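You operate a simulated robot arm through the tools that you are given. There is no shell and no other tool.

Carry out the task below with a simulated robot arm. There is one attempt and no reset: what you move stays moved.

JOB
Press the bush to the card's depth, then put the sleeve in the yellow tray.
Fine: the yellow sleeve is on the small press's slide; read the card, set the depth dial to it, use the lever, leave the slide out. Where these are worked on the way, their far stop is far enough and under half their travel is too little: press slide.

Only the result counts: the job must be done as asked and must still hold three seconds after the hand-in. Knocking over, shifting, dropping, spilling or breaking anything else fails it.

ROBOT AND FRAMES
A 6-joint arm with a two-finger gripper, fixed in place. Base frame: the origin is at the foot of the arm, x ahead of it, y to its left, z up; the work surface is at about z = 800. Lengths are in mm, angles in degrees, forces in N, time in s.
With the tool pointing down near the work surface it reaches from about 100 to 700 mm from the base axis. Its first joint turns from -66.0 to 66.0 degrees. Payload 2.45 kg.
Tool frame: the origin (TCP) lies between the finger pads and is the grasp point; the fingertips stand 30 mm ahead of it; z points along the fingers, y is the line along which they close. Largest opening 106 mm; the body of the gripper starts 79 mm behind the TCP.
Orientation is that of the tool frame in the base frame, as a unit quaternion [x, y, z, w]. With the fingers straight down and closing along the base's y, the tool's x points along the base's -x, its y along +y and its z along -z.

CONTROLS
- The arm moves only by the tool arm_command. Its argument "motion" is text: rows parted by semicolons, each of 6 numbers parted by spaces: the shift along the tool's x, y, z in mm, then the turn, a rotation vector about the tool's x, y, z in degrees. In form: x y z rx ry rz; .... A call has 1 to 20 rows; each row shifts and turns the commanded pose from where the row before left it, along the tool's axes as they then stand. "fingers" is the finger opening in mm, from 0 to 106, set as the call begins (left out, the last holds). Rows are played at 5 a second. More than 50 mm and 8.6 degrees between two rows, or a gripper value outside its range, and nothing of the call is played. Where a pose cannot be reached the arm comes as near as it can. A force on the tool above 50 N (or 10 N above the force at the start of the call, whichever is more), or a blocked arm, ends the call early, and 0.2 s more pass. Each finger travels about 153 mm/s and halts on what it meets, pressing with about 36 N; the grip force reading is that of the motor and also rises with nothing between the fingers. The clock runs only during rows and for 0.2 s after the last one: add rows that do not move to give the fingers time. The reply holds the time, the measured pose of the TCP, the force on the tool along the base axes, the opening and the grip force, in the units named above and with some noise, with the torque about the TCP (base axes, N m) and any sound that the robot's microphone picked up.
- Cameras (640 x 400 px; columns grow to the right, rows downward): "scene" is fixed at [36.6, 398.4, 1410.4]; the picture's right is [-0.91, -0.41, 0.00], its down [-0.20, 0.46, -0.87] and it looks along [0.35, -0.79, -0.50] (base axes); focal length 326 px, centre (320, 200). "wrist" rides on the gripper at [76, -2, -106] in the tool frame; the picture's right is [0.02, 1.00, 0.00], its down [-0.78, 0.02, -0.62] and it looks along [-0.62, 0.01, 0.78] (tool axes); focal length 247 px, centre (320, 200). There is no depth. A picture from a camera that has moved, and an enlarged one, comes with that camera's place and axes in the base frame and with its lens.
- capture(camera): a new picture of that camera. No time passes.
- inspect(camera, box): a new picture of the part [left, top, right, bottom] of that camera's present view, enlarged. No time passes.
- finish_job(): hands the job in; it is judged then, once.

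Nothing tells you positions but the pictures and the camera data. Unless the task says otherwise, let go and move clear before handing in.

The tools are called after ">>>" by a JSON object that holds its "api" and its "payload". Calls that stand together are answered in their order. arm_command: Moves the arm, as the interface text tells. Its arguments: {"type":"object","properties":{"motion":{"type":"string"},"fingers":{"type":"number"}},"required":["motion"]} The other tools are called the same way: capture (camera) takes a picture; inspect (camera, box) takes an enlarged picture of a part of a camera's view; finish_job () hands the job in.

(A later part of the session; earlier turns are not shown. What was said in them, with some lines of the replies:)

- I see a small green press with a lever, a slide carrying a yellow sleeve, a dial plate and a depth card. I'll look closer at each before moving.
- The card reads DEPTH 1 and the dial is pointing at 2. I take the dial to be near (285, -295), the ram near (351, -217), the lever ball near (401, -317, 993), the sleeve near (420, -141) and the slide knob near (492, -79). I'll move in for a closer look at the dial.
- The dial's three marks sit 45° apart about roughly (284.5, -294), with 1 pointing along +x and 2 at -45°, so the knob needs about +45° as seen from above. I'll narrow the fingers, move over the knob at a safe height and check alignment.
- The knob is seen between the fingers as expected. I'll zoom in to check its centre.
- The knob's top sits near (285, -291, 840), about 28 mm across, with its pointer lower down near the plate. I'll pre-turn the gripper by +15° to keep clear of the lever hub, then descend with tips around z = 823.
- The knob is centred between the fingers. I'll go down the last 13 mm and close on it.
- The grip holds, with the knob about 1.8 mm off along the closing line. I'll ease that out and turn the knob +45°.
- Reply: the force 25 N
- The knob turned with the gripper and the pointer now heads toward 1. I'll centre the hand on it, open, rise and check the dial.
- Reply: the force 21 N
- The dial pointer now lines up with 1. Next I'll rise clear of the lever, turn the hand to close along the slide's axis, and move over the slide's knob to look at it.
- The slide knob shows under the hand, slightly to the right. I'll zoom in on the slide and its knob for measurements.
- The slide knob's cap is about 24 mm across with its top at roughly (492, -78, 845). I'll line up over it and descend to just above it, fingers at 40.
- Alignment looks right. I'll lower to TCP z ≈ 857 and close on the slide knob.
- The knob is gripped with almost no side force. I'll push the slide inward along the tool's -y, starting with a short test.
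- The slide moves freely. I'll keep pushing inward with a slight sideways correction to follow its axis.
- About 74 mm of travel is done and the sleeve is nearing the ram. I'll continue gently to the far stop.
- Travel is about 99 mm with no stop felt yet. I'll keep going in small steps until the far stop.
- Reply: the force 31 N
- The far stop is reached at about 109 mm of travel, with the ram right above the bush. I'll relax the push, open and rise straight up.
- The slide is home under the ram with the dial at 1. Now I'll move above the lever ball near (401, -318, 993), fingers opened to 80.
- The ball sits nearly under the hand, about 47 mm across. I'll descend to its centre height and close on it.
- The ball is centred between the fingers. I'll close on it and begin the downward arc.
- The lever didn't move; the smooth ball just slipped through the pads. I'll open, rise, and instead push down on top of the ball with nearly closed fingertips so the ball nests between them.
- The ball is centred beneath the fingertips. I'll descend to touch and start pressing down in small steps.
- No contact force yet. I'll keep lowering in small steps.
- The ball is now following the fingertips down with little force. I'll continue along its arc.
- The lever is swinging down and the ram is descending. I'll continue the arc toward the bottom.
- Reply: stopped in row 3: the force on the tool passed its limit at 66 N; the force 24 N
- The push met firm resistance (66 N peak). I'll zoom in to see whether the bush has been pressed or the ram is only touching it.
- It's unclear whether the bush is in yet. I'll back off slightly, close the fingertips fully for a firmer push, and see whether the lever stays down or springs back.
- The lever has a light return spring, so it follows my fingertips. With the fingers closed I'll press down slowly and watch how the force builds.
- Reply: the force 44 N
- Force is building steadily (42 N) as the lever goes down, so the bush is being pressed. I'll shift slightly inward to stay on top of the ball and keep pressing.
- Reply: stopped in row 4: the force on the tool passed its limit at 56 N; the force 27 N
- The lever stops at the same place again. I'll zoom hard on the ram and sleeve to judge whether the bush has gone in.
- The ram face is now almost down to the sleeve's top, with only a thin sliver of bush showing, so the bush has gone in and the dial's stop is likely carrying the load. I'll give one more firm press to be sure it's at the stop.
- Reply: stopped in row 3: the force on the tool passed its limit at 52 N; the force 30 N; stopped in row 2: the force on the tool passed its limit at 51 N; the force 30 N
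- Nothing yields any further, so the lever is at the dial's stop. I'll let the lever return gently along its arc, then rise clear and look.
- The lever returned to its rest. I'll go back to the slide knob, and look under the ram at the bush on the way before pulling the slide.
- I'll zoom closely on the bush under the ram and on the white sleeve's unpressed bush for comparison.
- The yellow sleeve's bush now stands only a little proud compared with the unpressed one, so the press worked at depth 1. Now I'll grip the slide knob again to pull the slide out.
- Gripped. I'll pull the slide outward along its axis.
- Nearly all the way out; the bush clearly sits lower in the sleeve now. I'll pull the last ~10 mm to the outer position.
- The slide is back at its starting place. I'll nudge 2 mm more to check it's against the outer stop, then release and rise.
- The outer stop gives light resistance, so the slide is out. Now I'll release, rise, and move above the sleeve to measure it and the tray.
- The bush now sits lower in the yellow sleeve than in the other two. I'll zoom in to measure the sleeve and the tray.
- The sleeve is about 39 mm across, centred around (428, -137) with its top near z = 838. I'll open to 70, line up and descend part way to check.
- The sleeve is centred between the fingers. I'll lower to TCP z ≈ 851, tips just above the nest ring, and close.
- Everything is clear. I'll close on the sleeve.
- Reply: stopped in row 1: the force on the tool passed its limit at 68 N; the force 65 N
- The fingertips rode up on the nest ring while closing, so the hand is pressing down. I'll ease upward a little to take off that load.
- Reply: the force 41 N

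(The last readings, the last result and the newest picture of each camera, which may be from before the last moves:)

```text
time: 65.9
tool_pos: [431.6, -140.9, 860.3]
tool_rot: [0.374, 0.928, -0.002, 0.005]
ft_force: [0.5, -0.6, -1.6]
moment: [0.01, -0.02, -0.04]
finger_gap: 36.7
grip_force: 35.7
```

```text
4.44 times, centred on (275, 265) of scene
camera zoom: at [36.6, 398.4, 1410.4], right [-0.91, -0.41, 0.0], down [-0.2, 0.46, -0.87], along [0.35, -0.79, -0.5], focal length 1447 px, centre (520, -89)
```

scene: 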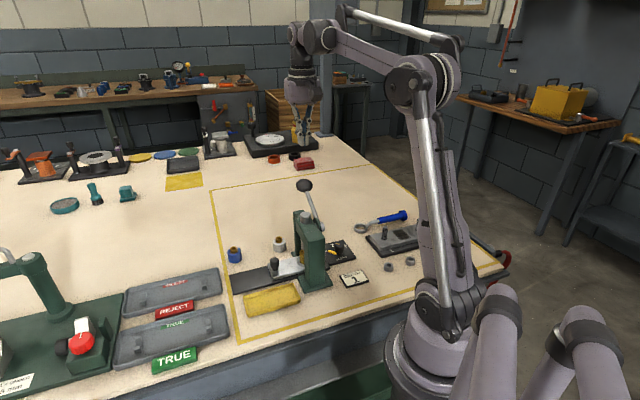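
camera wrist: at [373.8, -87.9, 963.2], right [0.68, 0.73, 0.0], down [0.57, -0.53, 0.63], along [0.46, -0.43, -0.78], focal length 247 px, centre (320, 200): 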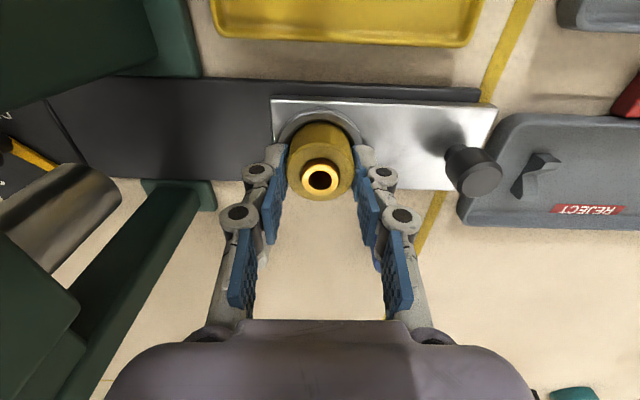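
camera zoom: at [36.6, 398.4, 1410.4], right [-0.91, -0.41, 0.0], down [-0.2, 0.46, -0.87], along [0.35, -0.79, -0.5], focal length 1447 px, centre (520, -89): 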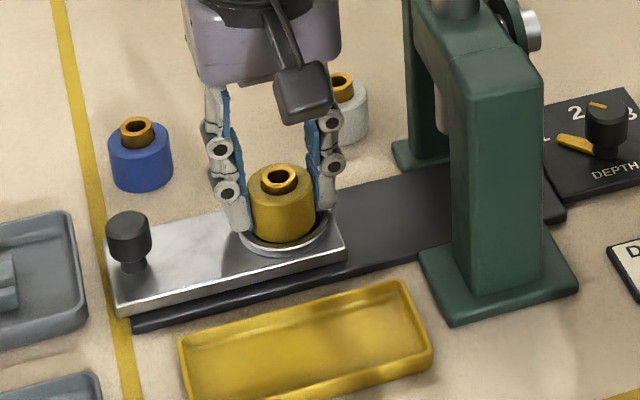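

The load is gone and the sleeve is held. I'll lift it clear and check the hold.

>>> {"api": "arm_command", "payload": {"motion": "0 0 -8 0 0 0; 0 0 -12 0 0 0; 0 0 -15 0 0 0; 0 0 -20 0 0 0; 0 0 -15 0 0 0; 0 0 0 0 0 0"}}

>>> {"api": "capture", "payload": {"camera": "wrist"}}

>>> {"api": "inspect", "payload": {"camera": "scene", "box": [210, 190, 340, 320]}}

```text
time: 67.3
tool_pos: [430.4, -139.7, 931.1]
tool_rot: [0.374, 0.927, -0.003, 0.005]
ft_force: [-0.1, 0.1, -2.1]
moment: [0.04, -0.01, -0.01]
finger_gap: 36.6
grip_force: 35.3
```

```text
taken
camera wrist: at [373.9, -87.8, 1037.5], right [0.68, 0.73, 0.0], down [0.57, -0.53, 0.63], along [0.46, -0.43, -0.78], focal length 247 px, centre (320, 200)
```

wrist: 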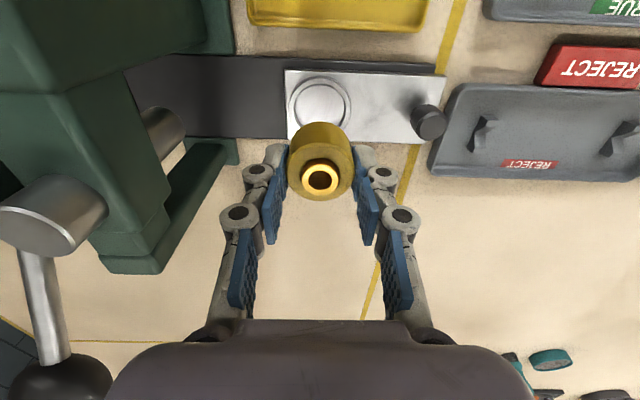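

```text
3.08 times, centred on (275, 255) of scene
camera zoom: at [36.6, 398.4, 1410.4], right [-0.91, -0.41, 0.0], down [-0.2, 0.46, -0.87], along [0.35, -0.79, -0.5], focal length 1002 px, centre (458, 31)
```

zoom: 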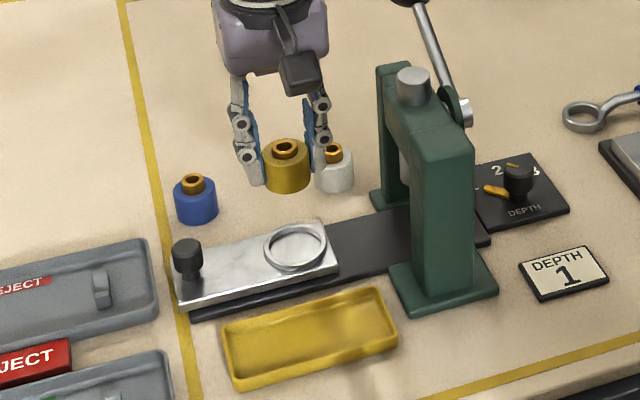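

The sleeve is held firmly and the nest is empty. Now I'll carry it over the yellow tray, near (370, -63), and check the alignment.

>>> {"api": "arm_command", "payload": {"motion": "19 2.7 0 0 0 0; 19 2.7 0 0 0 0; 19 2.7 0 0 0 0; 19 2.7 0 0 0 0; 19 2.7 0 0 0 0; 0 0 0 0 0 0"}}

>>> {"api": "capture", "payload": {"camera": "wrist"}}

>>> {"api": "inspect", "payload": {"camera": "scene", "box": [210, 200, 340, 330]}}

```text
time: 68.7
tool_pos: [372.4, -64.4, 929.6]
tool_rot: [0.375, 0.927, -0.001, 0.005]
ft_force: [-0.3, 0.2, -1.7]
moment: [0.01, 0.02, 0.0]
finger_gap: 36.4
grip_force: 36.3
```

```text
taken
camera wrist: at [315.0, -11.8, 1035.6], right [0.68, 0.73, 0.0], down [0.57, -0.53, 0.63], along [0.46, -0.43, -0.78], focal length 247 px, centre (320, 200)
```

wrist: 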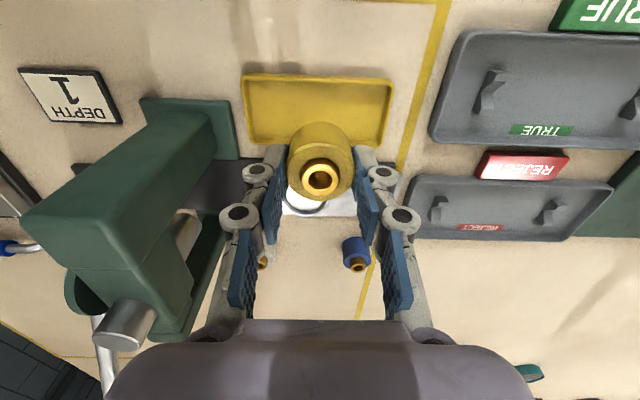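

```text
3.08 times, centred on (275, 265) of scene
camera zoom: at [36.6, 398.4, 1410.4], right [-0.91, -0.41, 0.0], down [-0.2, 0.46, -0.87], along [0.35, -0.79, -0.5], focal length 1002 px, centre (458, 0)
```

zoom: 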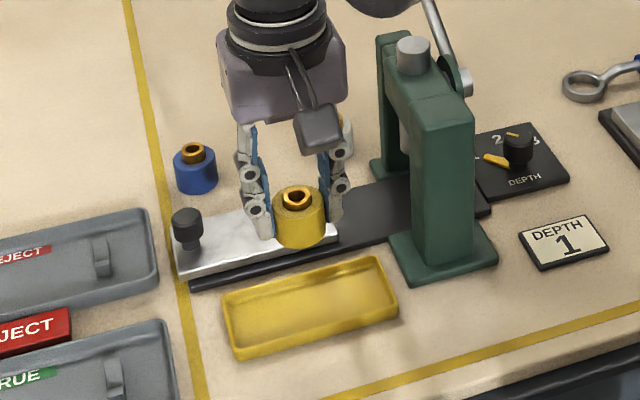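

The sleeve is centred over the tray to within a few mm. I'll lower it to about 10–15 mm above the tray floor and check again.

>>> {"api": "arm_command", "payload": {"motion": "0 0 20 0 0 0; 0 0 20 0 0 0; 0 0 15 0 0 0; 0 0 12 0 0 0; 0 0 0 0 0 0"}}

>>> {"api": "capture", "payload": {"camera": "wrist"}}

>>> {"api": "inspect", "payload": {"camera": "scene", "box": [220, 240, 330, 330]}}

```text
time: 69.9
tool_pos: [372.1, -64.4, 861.8]
tool_rot: [0.374, 0.927, -0.002, 0.004]
ft_force: [0.1, 0.2, -1.5]
moment: [-0.01, -0.04, 0.0]
finger_gap: 37.0
grip_force: 35.9
```

```text
taken
camera wrist: at [315.0, -12.3, 969.0], right [0.68, 0.73, 0.0], down [0.57, -0.53, 0.63], along [0.46, -0.43, -0.78], focal length 247 px, centre (320, 200)
```

wrist: 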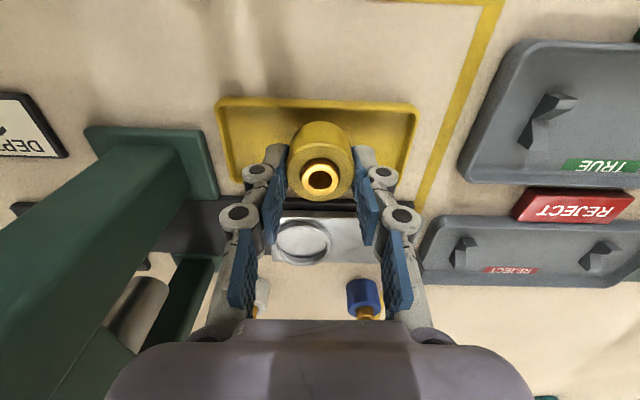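

```text
4.44 times, centred on (275, 285) of scene
camera zoom: at [36.6, 398.4, 1410.4], right [-0.91, -0.41, 0.0], down [-0.2, 0.46, -0.87], along [0.35, -0.79, -0.5], focal length 1447 px, centre (520, -178)
```

zoom: 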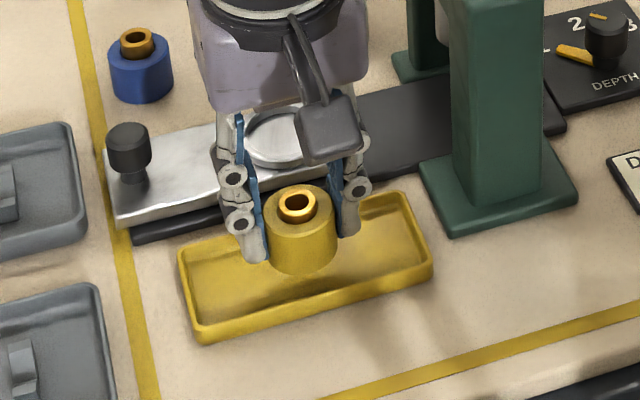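

It's well centred in the tray. I'll lower in small steps until the sleeve touches the floor.

>>> {"api": "arm_command", "payload": {"motion": "0 0 3 0 0 0; 0 0 3 0 0 0; 0 0 2 0 0 0; 0 0 0 0 0 0"}}

>>> {"api": "inspect", "payload": {"camera": "scene", "box": [220, 240, 330, 330]}}

```text
time: 70.9
tool_pos: [372.0, -62.6, 853.9]
tool_rot: [0.374, 0.927, -0.001, 0.005]
ft_force: [-0.3, 1.0, -1.4]
moment: [0.01, 0.01, 0.01]
finger_gap: 36.6
grip_force: 35.8
```

```text
4.44 times, centred on (275, 285) of scene
camera zoom: at [36.6, 398.4, 1410.4], right [-0.91, -0.41, 0.0], down [-0.2, 0.46, -0.87], along [0.35, -0.79, -0.5], focal length 1447 px, centre (520, -178)
```

zoom: 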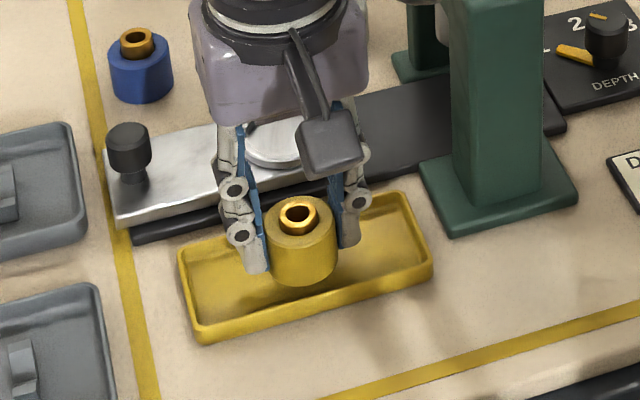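

No contact yet. I'll continue down in 1 mm steps.

>>> {"api": "arm_command", "payload": {"motion": "0 0 1 0 0 0; 0 0 1 0 0 0; 0 0 1 0 0 0; 0 0 1 0 0 0; 0 0 0 0 0 0"}}

>>> {"api": "arm_command", "payload": {"motion": "0 0 1 0 0 0; 0 0 1 0 0 0; 0 0 1 0 0 0; 0 0 0 0 0 0"}}

>>> {"api": "inspect", "payload": {"camera": "scene", "box": [220, 240, 330, 330]}}

```text
time: 72.1
tool_pos: [371.8, -65.3, 850.6]
tool_rot: [0.375, 0.927, -0.002, 0.005]
ft_force: [0.5, 0.2, -1.7]
moment: [0.0, -0.02, 0.0]
finger_gap: 37.0
grip_force: 35.7
```

```text
time: 73.1
tool_pos: [371.8, -63.5, 847.7]
tool_rot: [0.375, 0.927, -0.002, 0.005]
ft_force: [0.2, 0.3, -2.3]
moment: [-0.04, 0.01, 0.0]
finger_gap: 36.7
grip_force: 35.8
```

```text
4.44 times, centred on (275, 285) of scene
camera zoom: at [36.6, 398.4, 1410.4], right [-0.91, -0.41, 0.0], down [-0.2, 0.46, -0.87], along [0.35, -0.79, -0.5], focal length 1447 px, centre (520, -178)
```

zoom: 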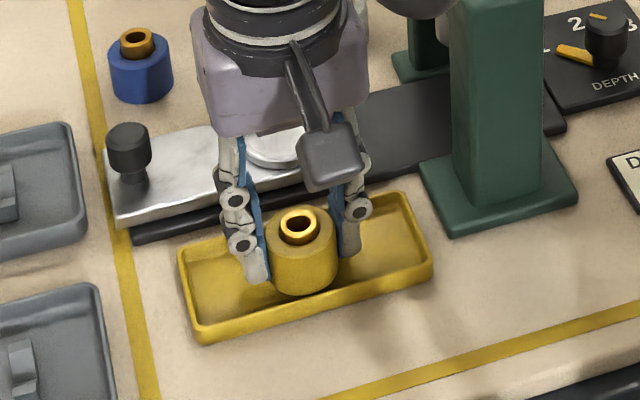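

>>> {"api": "arm_command", "payload": {"motion": "0 0 1 0 0 0; 0 0 1 0 0 0; 0 0 1 0 0 0; 0 0 0 0 0 0"}}

>>> {"api": "inspect", "payload": {"camera": "scene", "box": [240, 255, 310, 325]}}

>>> {"api": "capture", "payload": {"camera": "wrist"}}

```text
time: 74.1
tool_pos: [372.0, -64.7, 844.8]
tool_rot: [0.374, 0.927, -0.003, 0.005]
ft_force: [0.1, -0.7, -1.9]
moment: [0.03, 0.03, -0.01]
finger_gap: 37.1
grip_force: 36.5
```

```text
5.71 times, centred on (275, 290) of scene
camera zoom: at [36.6, 398.4, 1410.4], right [-0.91, -0.41, 0.0], down [-0.2, 0.46, -0.87], along [0.35, -0.79, -0.5], focal length 1860 px, centre (577, -314)
```

zoom: 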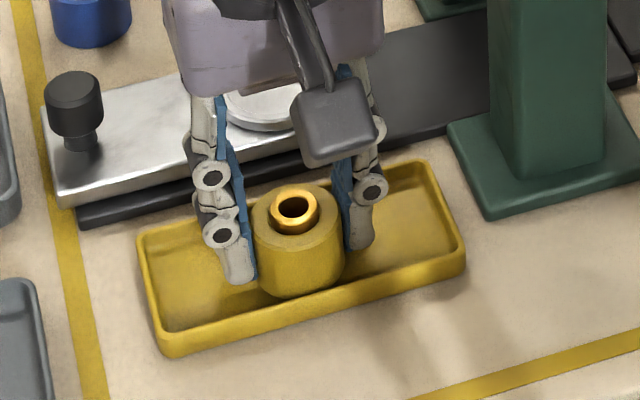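

```text
taken
camera wrist: at [315.1, -12.2, 950.9], right [0.68, 0.73, 0.0], down [0.57, -0.53, 0.63], along [0.46, -0.43, -0.78], focal length 247 px, centre (320, 200)
```

wrist: 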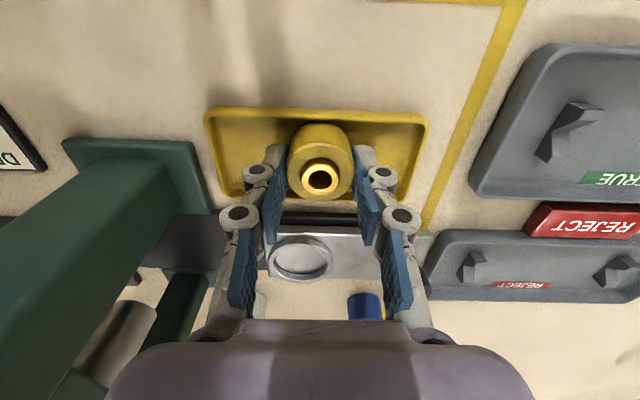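

Measured in the same view, the sleeve and tray centres agree to within about 1 mm. I'll keep lowering until I feel the floor.

>>> {"api": "arm_command", "payload": {"motion": "0 0 1 0 0 0; 0 0 1 0 0 0; 0 0 0 0 0 0"}}

>>> {"api": "arm_command", "payload": {"motion": "0 0 1 0 0 0; 0 0 1 0 0 0; 0 0 0 0 0 0"}}

>>> {"api": "inspect", "payload": {"camera": "scene", "box": [240, 255, 310, 325]}}

```text
time: 74.9
tool_pos: [371.7, -64.7, 843.1]
tool_rot: [0.375, 0.927, -0.002, 0.005]
ft_force: [-0.9, 0.3, -2.5]
moment: [0.03, -0.01, -0.01]
finger_gap: 36.9
grip_force: 36.2
```

```text
time: 75.7
tool_pos: [373.3, -64.6, 840.2]
tool_rot: [0.374, 0.927, -0.001, 0.005]
ft_force: [0.7, 1.1, 15.2]
moment: [0.06, 0.11, -0.02]
finger_gap: 37.0
grip_force: 36.2
```

```text
5.71 times, centred on (275, 290) of scene
camera zoom: at [36.4, 398.5, 1410.4], right [-0.91, -0.41, 0.0], down [-0.2, 0.46, -0.87], along [0.35, -0.79, -0.5], focal length 1860 px, centre (577, -314)
```

zoom: 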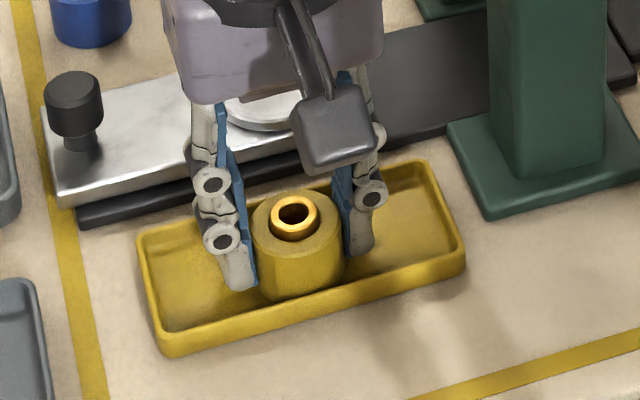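

The sleeve has touched the floor of the tray. I'll release and rise straight up.

>>> {"api": "arm_command", "payload": {"motion": "0 0 -0.5 0 0 0; 0 0 0 0 0 0; 0 0 0 0 0 0", "fingers": 54}}

>>> {"api": "arm_command", "payload": {"motion": "0 0 -8 0 0 0; 0 0 -15 0 0 0; 0 0 -30 0 0 0; 0 0 -40 0 0 0; 0 0 -45 0 0 0; 0 0 -45 0 0 0; 0 0 -45 0 0 0; 0 0 0 0 0 0"}}

>>> {"api": "capture", "payload": {"camera": "wrist"}}

>>> {"api": "capture", "payload": {"camera": "scene"}}

>>> {"api": "inspect", "payload": {"camera": "scene", "box": [210, 200, 370, 320]}}

```text
time: 76.5
tool_pos: [371.3, -64.0, 841.4]
tool_rot: [0.375, 0.927, -0.002, 0.004]
ft_force: [0.2, -0.1, 0.2]
moment: [0.02, -0.02, -0.03]
finger_gap: 53.8
grip_force: 0.0
```

```text
time: 78.3
tool_pos: [370.3, -64.5, 1069.0]
tool_rot: [0.375, 0.927, -0.001, 0.005]
ft_force: [-0.1, 0.4, 0.7]
moment: [0.0, 0.0, 0.02]
finger_gap: 54.0
grip_force: 0.1
```

```text
taken
camera wrist: at [312.5, -11.7, 1175.8], right [0.68, 0.73, 0.0], down [0.57, -0.53, 0.63], along [0.46, -0.43, -0.78], focal length 247 px, centre (320, 200)
```

wrist: 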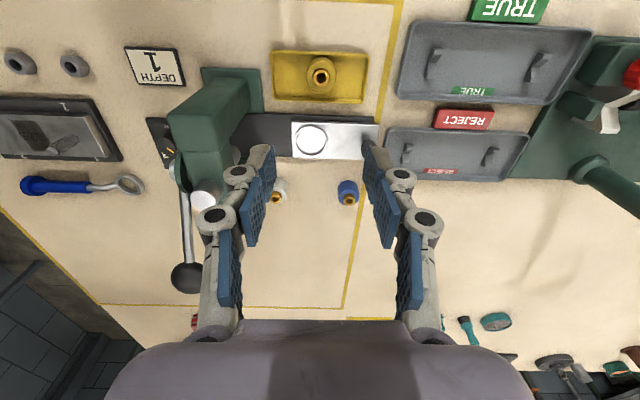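

```text
taken
```

scene: 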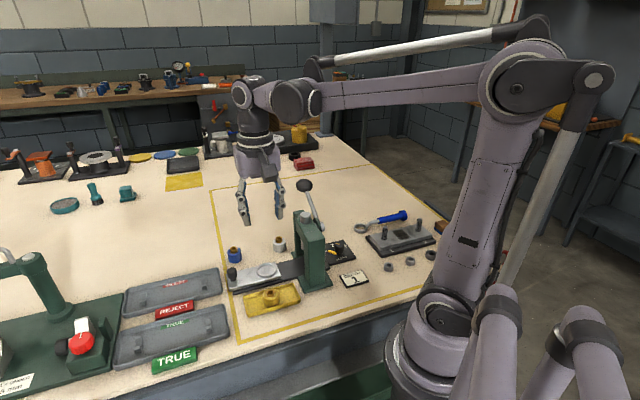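

```text
3.33 times, centred on (290, 260) of scene
camera zoom: at [36.6, 398.4, 1410.4], right [-0.91, -0.41, 0.0], down [-0.2, 0.46, -0.87], along [0.35, -0.79, -0.5], focal length 1085 px, centre (420, 0)
```

zoom: 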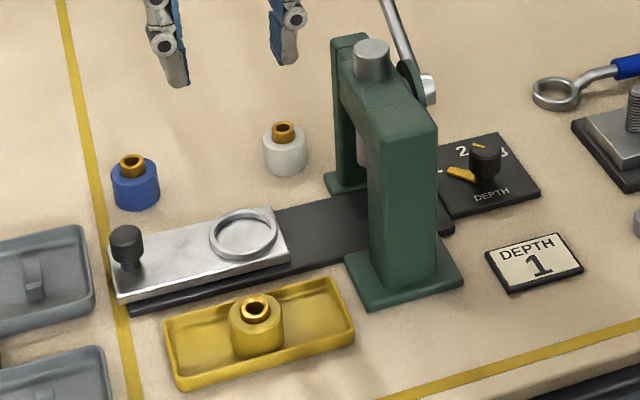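

The sleeve stands in the tray, slide out, lever up. I'll zoom in for a final check of the bush, dial and slide.

>>> {"api": "inspect", "payload": {"camera": "scene", "box": [250, 275, 300, 315]}}

>>> {"api": "inspect", "payload": {"camera": "scene", "box": [225, 230, 295, 275]}}

>>> {"api": "inspect", "payload": {"camera": "wrist", "box": [240, 30, 400, 170]}}

```text
10.00 times, centred on (275, 295) of scene
camera zoom: at [36.6, 398.4, 1410.4], right [-0.91, -0.41, 0.0], down [-0.2, 0.46, -0.87], along [0.35, -0.79, -0.5], focal length 3256 px, centre (770, -750)
```

zoom: 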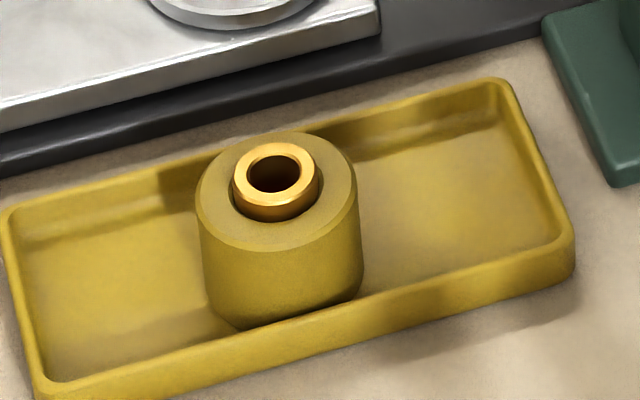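

```text
8.89 times, centred on (260, 252) of scene
camera zoom: at [36.6, 398.4, 1410.4], right [-0.91, -0.41, 0.0], down [-0.2, 0.46, -0.87], along [0.35, -0.79, -0.5], focal length 2894 px, centre (853, -267)
```

zoom: 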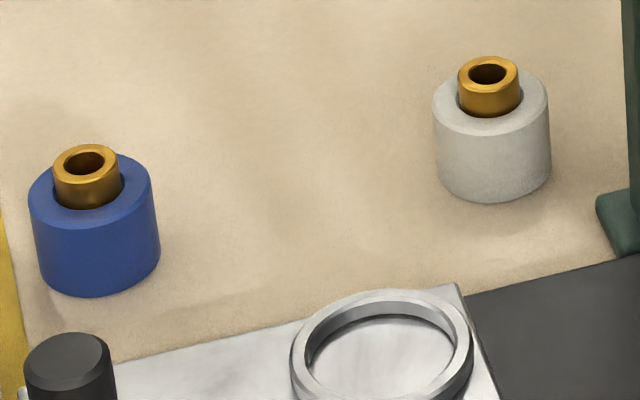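

```text
2.86 times, centred on (320, 100) of wrist
camera zoom: at [312.5, -11.7, 1175.8], right [0.68, 0.73, 0.0], down [0.57, -0.53, 0.63], along [0.46, -0.43, -0.78], focal length 706 px, centre (320, 486)
```

zoom: 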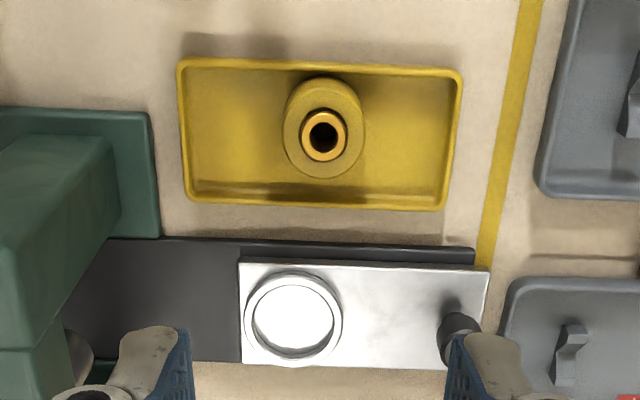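

The sleeve stands upright in the yellow tray with its bush pressed about 4–5 mm. The dial is at 1, the lever is up, the slide is out, and the gripper is clear above it all. I'm handing in.

>>> {"api": "finish_job", "payload": {}}

```text
The job is handed in.
```

I pressed the bush to depth 1, as the card asked, and put the yellow sleeve in the yellow tray. The job is handed in; I haven't seen a verdict.

- **Depth:** The card read 1 and the dial was on 2, so I turned the dial to 1. I pushed the slide fully in and brought the lever down until it would go no further. I took that as the dial's stop, because extra force moved nothing. The bush now stands about 5 mm proud of the sleeve, where the untouched white and blue ones show 9–10 mm.
- **Lever:** My first try, gripping the lever ball, slipped off without moving it. I then pushed down from on top, and the lever returned to rest by itself afterwards.
- **Slide:** It is back out where it started, and its sleeve holder is empty.
- **Sleeve:** When I closed on the sleeve, the fingertips rode up on the ring around it and pressed down at about 65 N. I eased off before lifting, and nothing looked shifted.
- **Tray:** The sleeve is upright near the middle of the tray, and the gripper is open and well clear.

In the last pictures nothing else looked moved or knocked over.
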